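You operate a simulated robot arm through the tools that you are given. There is no shell and no other tool. Be economical: measure what you need, move in short steps, check, and stop when the job is done.

The job below is to be done with a simulated robot arm. You get a single attempt, and the scene is never put back.

## Task
Fetch the white blank and set it on top of the small orange case.
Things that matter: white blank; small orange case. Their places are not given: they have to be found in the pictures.

It is judged by the outcome, as a careful person would: the job done as asked, and still so three seconds after it is handed in. It fails if anything else is knocked over, pushed out of place, dropped, spilled or broken.

## Robot
A 7-joint arm with a two-finger parallel gripper, fixed in place. Base frame: the origin is at the foot of the arm, x ahead of it, y to its left, z up; the work surface is at about z = 780. Units: mm, degrees, N and s.
With the tool pointing down near the work surface it reaches from about 300 to 700 mm from the base axis. Its first joint turns from -66.0 to 66.0 degrees. Payload 1.57 kg.
The TCP is the grasp point between the finger pads, 30 mm short of the fingertips. In the tool frame z runs along the fingers and y along their closing line. Largest opening 110 mm; finger width 24, thickness 12; the body of the gripper, 48 by 112 mm, starts 78 mm behind the TCP.
Orientation is that of the tool frame in the base frame, as a unit quaternion [x, y, z, w]. With the fingers straight down and closing along the base's y, the tool's x points along the base's -x, its y along +y and its z along -z.

## Interface
- The arm moves only by the tool nudge_tool. Its argument "motion" is a list of rows, each a list of 5 numbers: the shift along the tool's x, y, z in mm, then the turn about the tool's z in degrees, then the finger opening in mm, from 0 to 110. In form: [[dx, dy, dz, yaw, claw], ...]. A call has 1 to 8 rows; each row is the pose to reach, as a shift and turn from the pose commanded when the call began, along the tool's axes at that moment. Rows are played at 5 a second. More than 50 mm and 8.6 degrees between two rows, or a gripper value outside its range, and nothing of the call is played. Where a pose cannot be reached the arm comes as near as it can. A force on the tool above 40 N (or 10 N above the force at the start of the call, whichever is more), or a blocked arm, ends the call early, and 0.2 s more pass. The fingers move at their own pace (about 108 mm/s each) and stop on an object; they squeeze with about 41 N. The grip force told is the motor's: it shows also when the fingers shut on nothing. Time passes only in rows, and 0.2 s behind the last, so rows that repeat a pose let the fingers close. It gives the time, the measured TCP pose, the force on the tool (base axes), the opening and the grip force at its end, in the units of the frame above (readings bear some noise).
- Cameras (640 x 400 px; columns grow to the right, rows downward): "scene" is fixed at [162.5, -389, 1404.9]; the picture's right is [0.81, -0.58, 0.00], its down [-0.32, -0.45, -0.83] and it looks along [0.49, 0.68, -0.55] (base axes); focal length 357 px, centre (320, 200). "wrist" rides on the gripper at [-36, 0, -80] in the tool frame; the picture's right is [0.00, -1.00, 0.00], its down [0.97, 0.00, -0.24] and it looks along [0.24, 0.00, 0.97] (tool axes); focal length 218 px, centre (320, 200).
- snapshot(camera): a new picture of that camera. The clock stands still meanwhile.
- measure_at(camera, pixels): for up to 12 pixels [column, row] of the newest picture of that camera ("zoom" is the newest enlarged one), the place [x, y, z] in the base frame of the surface seen there, good to about 2 mm. The clock stands still meanwhile.
- enlarge(camera, box): a new picture of the part [left, top, right, bottom] of that camera's present view, enlarged. The clock stands still meanwhile.
- close_job(): hands the job in; it is judged then, once.

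Work in short steps. Measure before you move; look again where a grasp or a placing could have gone wrong, and mend it. You have 60 turns and 20 pictures in all, those below and enlarged ones among them. Open the gripper and draw the arm clear of the work before you hand the job in, unless the task says otherwise; then end with one line.

The tools are called after ">>>" as a command line: name --pt "numbers of a row" for each row, then --argument value for the rest, lists and objects as JSON in quotes. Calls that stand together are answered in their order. nudge_tool: Moves the arm, as the interface text tells. Its arguments: {"type":"object","properties":{"motion":{"type":"array","items":{"type":"array","items":{"type":"number"}}}},"required":["motion"]} The other tools are called the same way: snapshot (camera) takes a picture; measure_at (camera, pixels) gives the place of the surface under pixels of a picture; enlarge (camera, box) takes an enlarged picture of a part of a camera's view; close_job () hands the job in.

At the start:

```text
time_s: 0.0
eef_pos: [416.8, 94.0, 1037.6]
orientation: [0.001, 1.0, 0.001, 0.0]
ft_force: [-0.7, 0.2, -0.5]
width: 110.1
grip_force: 0.1
```

scene: 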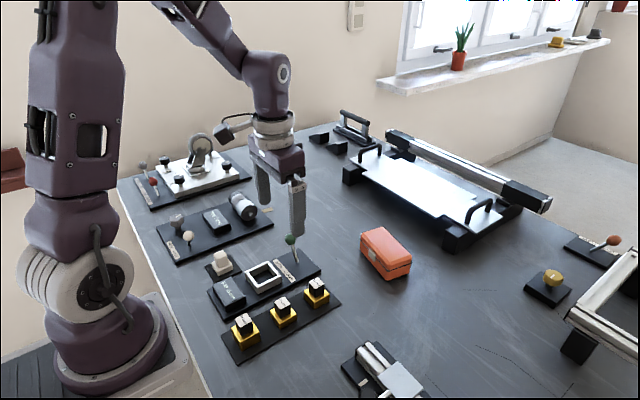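
wrist: 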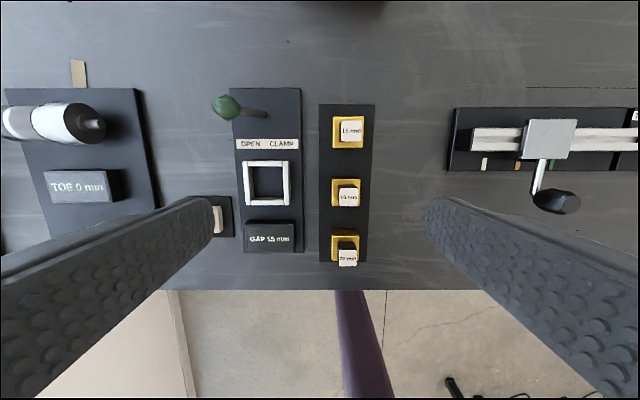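

The white blank may be the small white block near scene (220,262); the orange case is at (385,252). I enlarge to check.

>>> enlarge --camera "scene" --box '[190, 210, 350, 310]'

>>> measure_at --camera "scene" --pixels '[[221, 257], [222, 269], [262, 270], [265, 279], [360, 236], [381, 228], [411, 258], [388, 268], [385, 248], [389, 278]]'

```text
4.00 times, centred on (270, 260) of scene
```

zoom: 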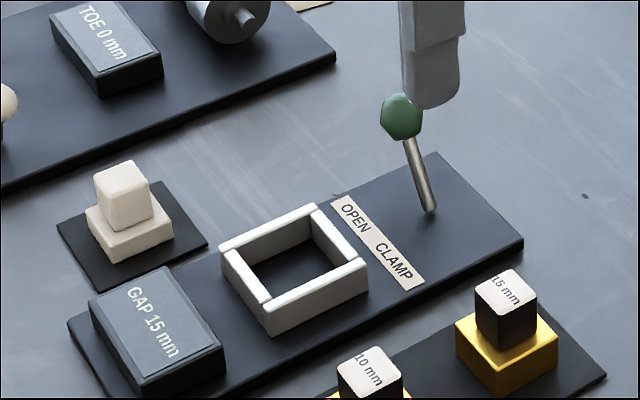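

```text
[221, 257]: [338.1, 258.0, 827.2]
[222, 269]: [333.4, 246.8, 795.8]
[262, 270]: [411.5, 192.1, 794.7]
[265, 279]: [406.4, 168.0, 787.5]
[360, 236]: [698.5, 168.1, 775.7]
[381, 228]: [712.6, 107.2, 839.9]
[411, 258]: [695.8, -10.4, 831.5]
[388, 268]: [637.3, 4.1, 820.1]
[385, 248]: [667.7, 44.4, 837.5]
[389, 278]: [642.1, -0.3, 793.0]
```

The white piece (a plate with a grip cube on top) sits on its own dark mat at about (338,258). I measure it in the enlarged view, then look at the case.

>>> measure_at --camera "zoom" --pixels '[[98, 172], [133, 163], [148, 185], [108, 196], [121, 178], [88, 210], [112, 252], [172, 232], [160, 205], [116, 212], [70, 230], [115, 285]]'

>>> enlarge --camera "scene" --box '[338, 210, 434, 290]'

```text
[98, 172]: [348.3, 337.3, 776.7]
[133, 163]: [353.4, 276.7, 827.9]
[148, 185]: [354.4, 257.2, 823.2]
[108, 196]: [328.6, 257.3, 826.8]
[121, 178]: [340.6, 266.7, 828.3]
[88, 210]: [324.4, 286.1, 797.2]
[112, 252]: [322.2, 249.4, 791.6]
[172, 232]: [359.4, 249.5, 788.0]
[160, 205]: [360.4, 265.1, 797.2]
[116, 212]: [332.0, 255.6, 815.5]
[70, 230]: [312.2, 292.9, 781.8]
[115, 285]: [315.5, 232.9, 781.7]
```

```text
5.00 times, centred on (386, 250) of scene
```

zoom: 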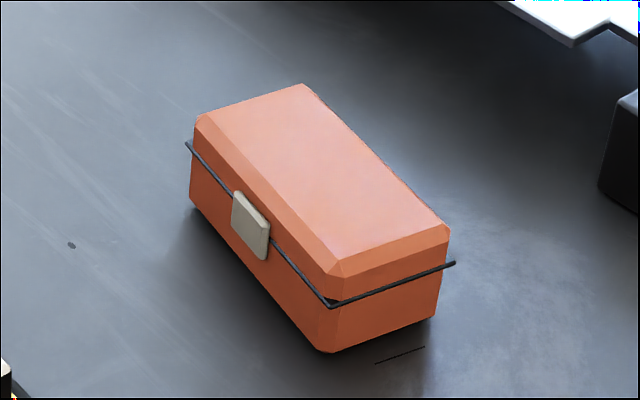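

The case top is flat with bevels; I measure its top corners.

>>> measure_at --camera "zoom" --pixels '[[208, 118], [300, 88], [340, 260], [440, 228], [320, 170], [270, 140], [370, 210], [330, 345], [432, 315]]'

>>> snapshot --camera "wrist"

```text
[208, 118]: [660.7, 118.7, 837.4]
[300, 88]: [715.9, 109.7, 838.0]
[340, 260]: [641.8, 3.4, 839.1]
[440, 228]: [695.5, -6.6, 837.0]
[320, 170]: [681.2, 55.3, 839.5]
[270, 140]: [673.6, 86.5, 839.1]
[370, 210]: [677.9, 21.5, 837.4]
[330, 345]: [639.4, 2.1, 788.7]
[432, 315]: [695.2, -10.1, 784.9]
```

```text
15 pictures are left
```

wrist: 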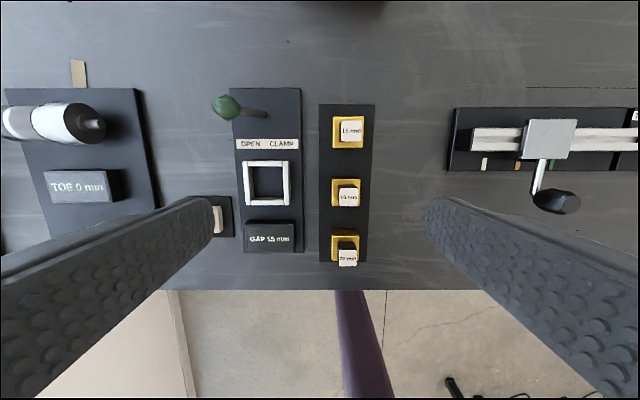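

Blank at about x 341, y 267, grip cube z 798–828; case top centre about (678, 56, 839). I move over the blank at height first and look.

>>> nudge_tool --pt "19 43 20 0 110" --pt "38 86 40 0 90" --pt "57 130 60 0 70" --pt "76 173 80 0 60" --pt "76 173 80 0 60" --pt "76 173 80 0 60"

>>> snapshot --camera "wrist"

```text
refused: row 1 steps farther than a row can; nothing moved
```

```text
14 pictures are left
```

wrist: 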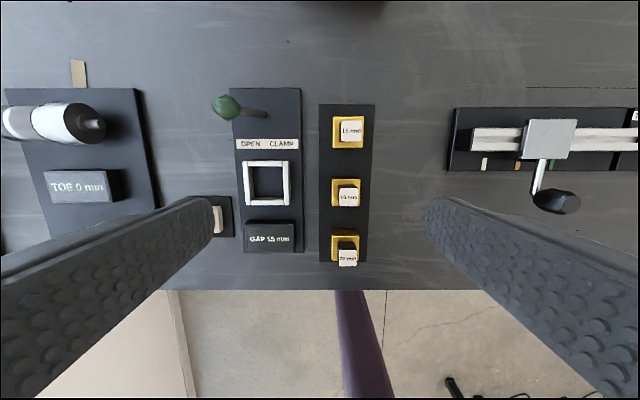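

The step was slightly over 50 mm; I use smaller ones.

>>> nudge_tool --pt "15 35 16 0 110" --pt "30 70 32 0 90" --pt "45 104 48 0 70" --pt "61 139 64 0 60" --pt "76 173 80 0 60" --pt "76 173 80 0 60" --pt "76 173 80 0 60"

```text
time_s: 1.6
eef_pos: [339.5, 266.9, 959.5]
orientation: [0.001, 1.0, 0.001, 0.0]
ft_force: [-0.8, -0.2, -0.2]
width: 59.8
grip_force: 0.1
```

Now above the blank; I look with the wrist camera to check alignment.

>>> snapshot --camera "wrist"

```text
13 pictures are left
```

wrist: 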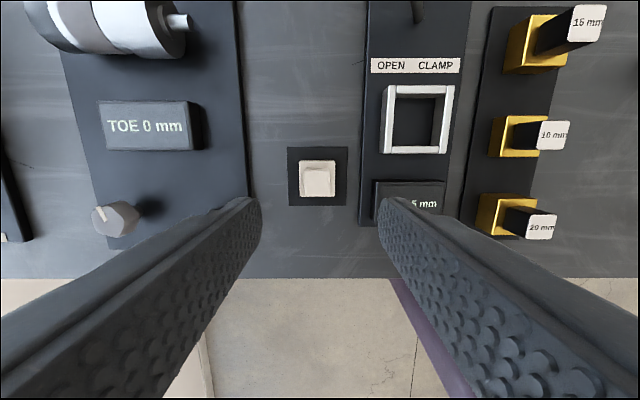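

>>> measure_at --camera "wrist" --pixels '[[305, 170], [331, 170], [306, 193], [333, 193], [319, 182], [301, 163], [335, 164], [380, 183], [378, 205], [362, 200]]'

```text
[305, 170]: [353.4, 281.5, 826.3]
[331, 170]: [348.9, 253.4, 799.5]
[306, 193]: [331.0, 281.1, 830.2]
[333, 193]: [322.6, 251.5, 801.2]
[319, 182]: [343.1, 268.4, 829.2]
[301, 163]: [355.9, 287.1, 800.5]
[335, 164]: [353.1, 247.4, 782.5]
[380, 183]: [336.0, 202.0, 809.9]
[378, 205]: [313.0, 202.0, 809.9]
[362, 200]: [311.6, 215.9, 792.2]
```

Grip cube is centred at about (342, 268), top z 829, plate top about 799; neighbours are clear of the fingers. I descend to TCP z ≈ 833 so the tips stop just above the plate.

>>> nudge_tool --pt "-2.5 1 40 0 60" --pt "-2.5 1 80 0 60" --pt "-2.5 1 105 0 60" --pt "-2.5 1 120 0 60" --pt "-2.5 1 126 0 60" --pt "-2.5 1 126 0 60"

```text
time_s: 3.0
eef_pos: [342.2, 267.0, 832.0]
orientation: [0.0, 1.0, -0.001, 0.0]
ft_force: [-0.2, -0.8, 0.6]
width: 60.3
grip_force: 0.1
```

No contact; I close on the grip cube.

>>> nudge_tool --pt "0 0 0 0 40" --pt "0 0 0 0 28" --pt "0 0 0 0 15" --pt "0 0 0 0 15" --pt "0 0 0 0 15"

```text
time_s: 4.2
eef_pos: [342.8, 268.5, 830.9]
orientation: [-0.001, 1.0, -0.001, 0.0]
ft_force: [0.1, 0.5, -0.5]
width: 25.0
grip_force: 36.2
```

Gripped at 25 mm. I lift straight up by 150 mm.

>>> nudge_tool --pt "0 0 -5 0 15" --pt "0 0 -20 0 15" --pt "0 0 -50 0 15" --pt "0 0 -85 0 15" --pt "0 0 -120 0 15" --pt "0 0 -150 0 15" --pt "0 0 -150 0 15"

>>> snapshot --camera "scene"

```text
time_s: 5.8
eef_pos: [343.7, 266.3, 983.9]
orientation: [0.0, 1.0, 0.001, 0.001]
ft_force: [0.1, 0.2, -0.9]
width: 24.8
grip_force: 36.5
```

```text
12 pictures are left
```

scene: 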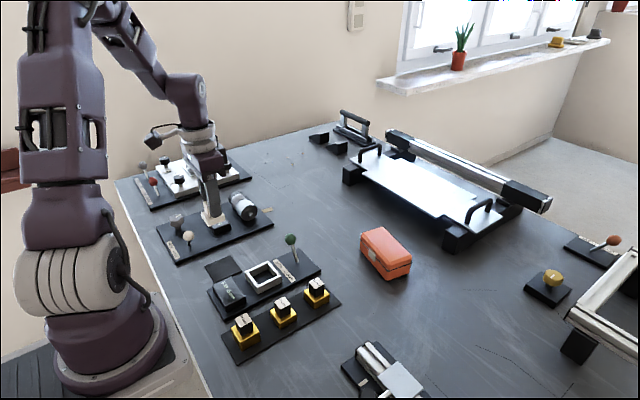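

The blank is held and its mat is empty. I carry it toward the case in two legs.

>>> nudge_tool --pt "-25 -16 0 0 15" --pt "-60 -38 0 0 15" --pt "-95 -60 0 0 15" --pt "-130 -82 0 0 15" --pt "-165 -104 0 0 15" --pt "-200 -126 0 0 15" --pt "-225 -142 0 0 15" --pt "-225 -142 0 0 15"

```text
time_s: 7.6
eef_pos: [567.4, 125.7, 982.8]
orientation: [0.0, 1.0, 0.001, 0.0]
ft_force: [1.2, 0.1, -0.1]
width: 24.9
grip_force: 36.5
```

Grip holds. Second leg to above the case centre, lowering to about z 930.

>>> nudge_tool --pt "-25 -16 0 0 15" --pt "-55 -36 0 0 15" --pt "-85 -56 0 0 15" --pt "-107 -70 0 0 15" --pt "-109 -70 15 0 15" --pt "-109 -70 35 0 15" --pt "-109 -70 50 0 15" --pt "-109 -70 50 0 15"

>>> enlarge --camera "scene" --box '[306, 170, 466, 290]'

```text
time_s: 9.4
eef_pos: [676.1, 55.6, 931.9]
orientation: [0.001, 1.0, 0.001, 0.0]
ft_force: [0.6, 0.1, -0.2]
width: 24.9
grip_force: 36.5
```

```text
3.33 times, centred on (386, 230) of scene
```

zoom: 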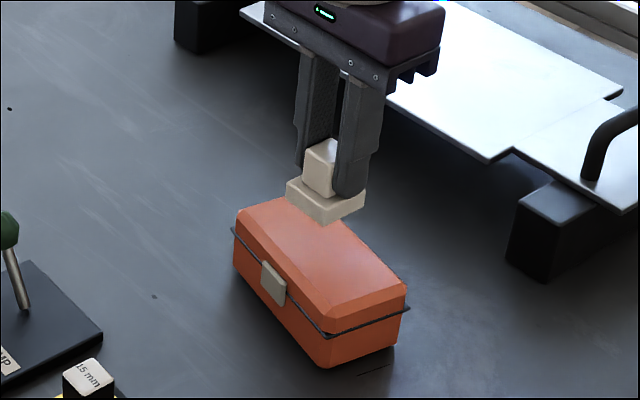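

The blank hangs over the case. I check the height of its lower edge.

>>> measure_at --camera "zoom" --pixels '[[289, 200], [321, 221], [322, 212], [360, 205], [340, 250], [290, 235]]'

```text
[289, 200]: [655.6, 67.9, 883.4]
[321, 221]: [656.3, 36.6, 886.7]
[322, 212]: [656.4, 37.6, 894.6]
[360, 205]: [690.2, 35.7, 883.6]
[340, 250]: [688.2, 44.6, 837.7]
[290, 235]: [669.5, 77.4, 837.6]
```

The lower edge is at about z 883, 44 mm above the lid at 838. I lower 40 mm, then creep in.

>>> nudge_tool --pt "-3 0 15 0 15" --pt "-3 0 28 0 15" --pt "-3 0 36 0 15" --pt "-3 0 39 0 15" --pt "-3 0 40 0 15" --pt "-3 0 40 0 15"

>>> enlarge --camera "scene" --box '[346, 200, 426, 260]'

```text
time_s: 10.8
eef_pos: [678.9, 55.2, 892.4]
orientation: [0.001, 1.0, 0.0, 0.0]
ft_force: [-0.3, -0.2, -0.7]
width: 25.0
grip_force: 37.1
```

```text
6.67 times, centred on (386, 230) of scene
```

zoom: 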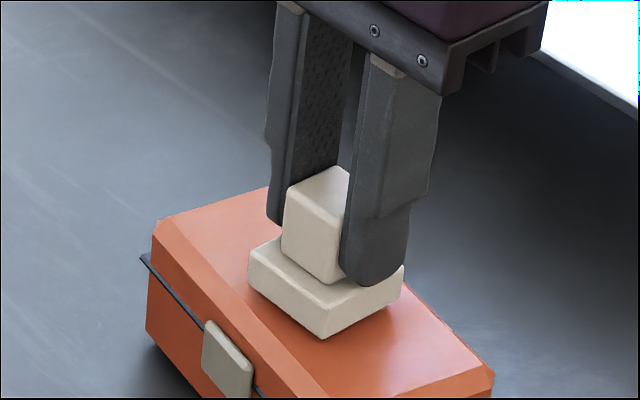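

A few mm remain; I creep down 1 mm at a time, watching the force.

>>> nudge_tool --pt "0 0 1 0 15" --pt "0 0 2 0 15" --pt "0 0 3 0 15" --pt "0 0 3 0 15"

```text
time_s: 11.8
eef_pos: [680.0, 55.3, 889.0]
orientation: [0.001, 1.0, 0.0, 0.0]
ft_force: [0.4, 0.4, -0.1]
width: 24.9
grip_force: 36.3
```

No contact yet; one more small creep.

>>> nudge_tool --pt "0 0 0.5 0 15" --pt "0 0 1 0 15" --pt "0 0 1 0 15"

```text
time_s: 12.6
eef_pos: [679.0, 55.4, 889.8]
orientation: [-0.001, 1.0, 0.0, 0.0]
ft_force: [-3.6, 0.3, 14.4]
width: 25.0
grip_force: 36.2
```

Contact at 14 N. I ease up half a millimetre and open.

>>> nudge_tool --pt "0 0 -0.5 0 15" --pt "0 0 -0.5 0 30" --pt "0 0 -0.5 0 45" --pt "0 0 -0.5 0 60" --pt "0 0 -0.5 0 60"

```text
time_s: 13.8
eef_pos: [679.9, 56.2, 889.6]
orientation: [0.0, 1.0, 0.0, 0.0]
ft_force: [0.3, 0.3, 0.1]
width: 59.8
grip_force: 0.0
```

Released; I raise the tool straight up and draw it back.

>>> nudge_tool --pt "0 0 -15 0 60" --pt "0 0 -45 0 60" --pt "0 0 -85 0 60" --pt "0 0 -120 0 60" --pt "40 0 -135 0 60" --pt "85 0 -140 0 60" --pt "130 0 -140 0 60" --pt "130 0 -140 0 60"

>>> snapshot --camera "scene"

>>> enlarge --camera "scene" --box '[338, 200, 434, 290]'

```text
time_s: 15.6
eef_pos: [548.7, 55.6, 1027.7]
orientation: [0.002, 1.0, 0.0, 0.0]
ft_force: [0.8, 0.4, 0.4]
width: 59.9
grip_force: 0.2
```

```text
9 pictures are left
```

scene: 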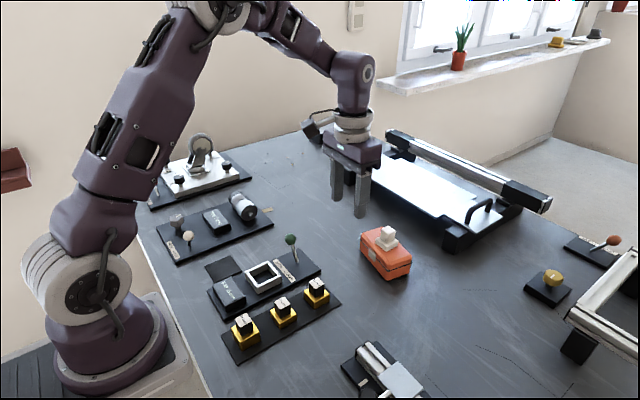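

```text
4.44 times, centred on (386, 245) of scene
```

zoom: 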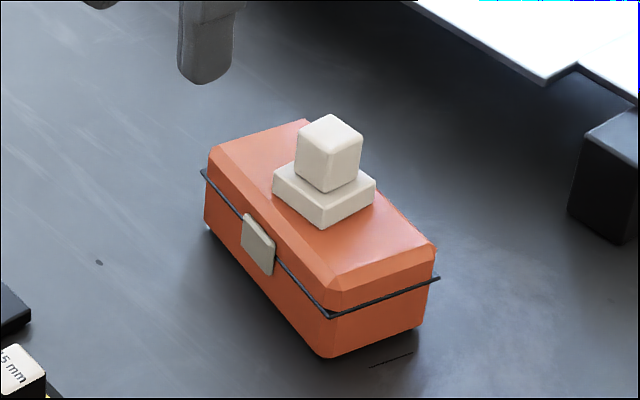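

The blank rests flat in the middle of the lid, the case has not moved, and the arm is clear. I hand the job in.

>>> close_job

```text
The job is handed in.
```

The white blank is sitting upright on top of the small orange case, with the gripper open and the arm drawn clear; nothing else was moved.
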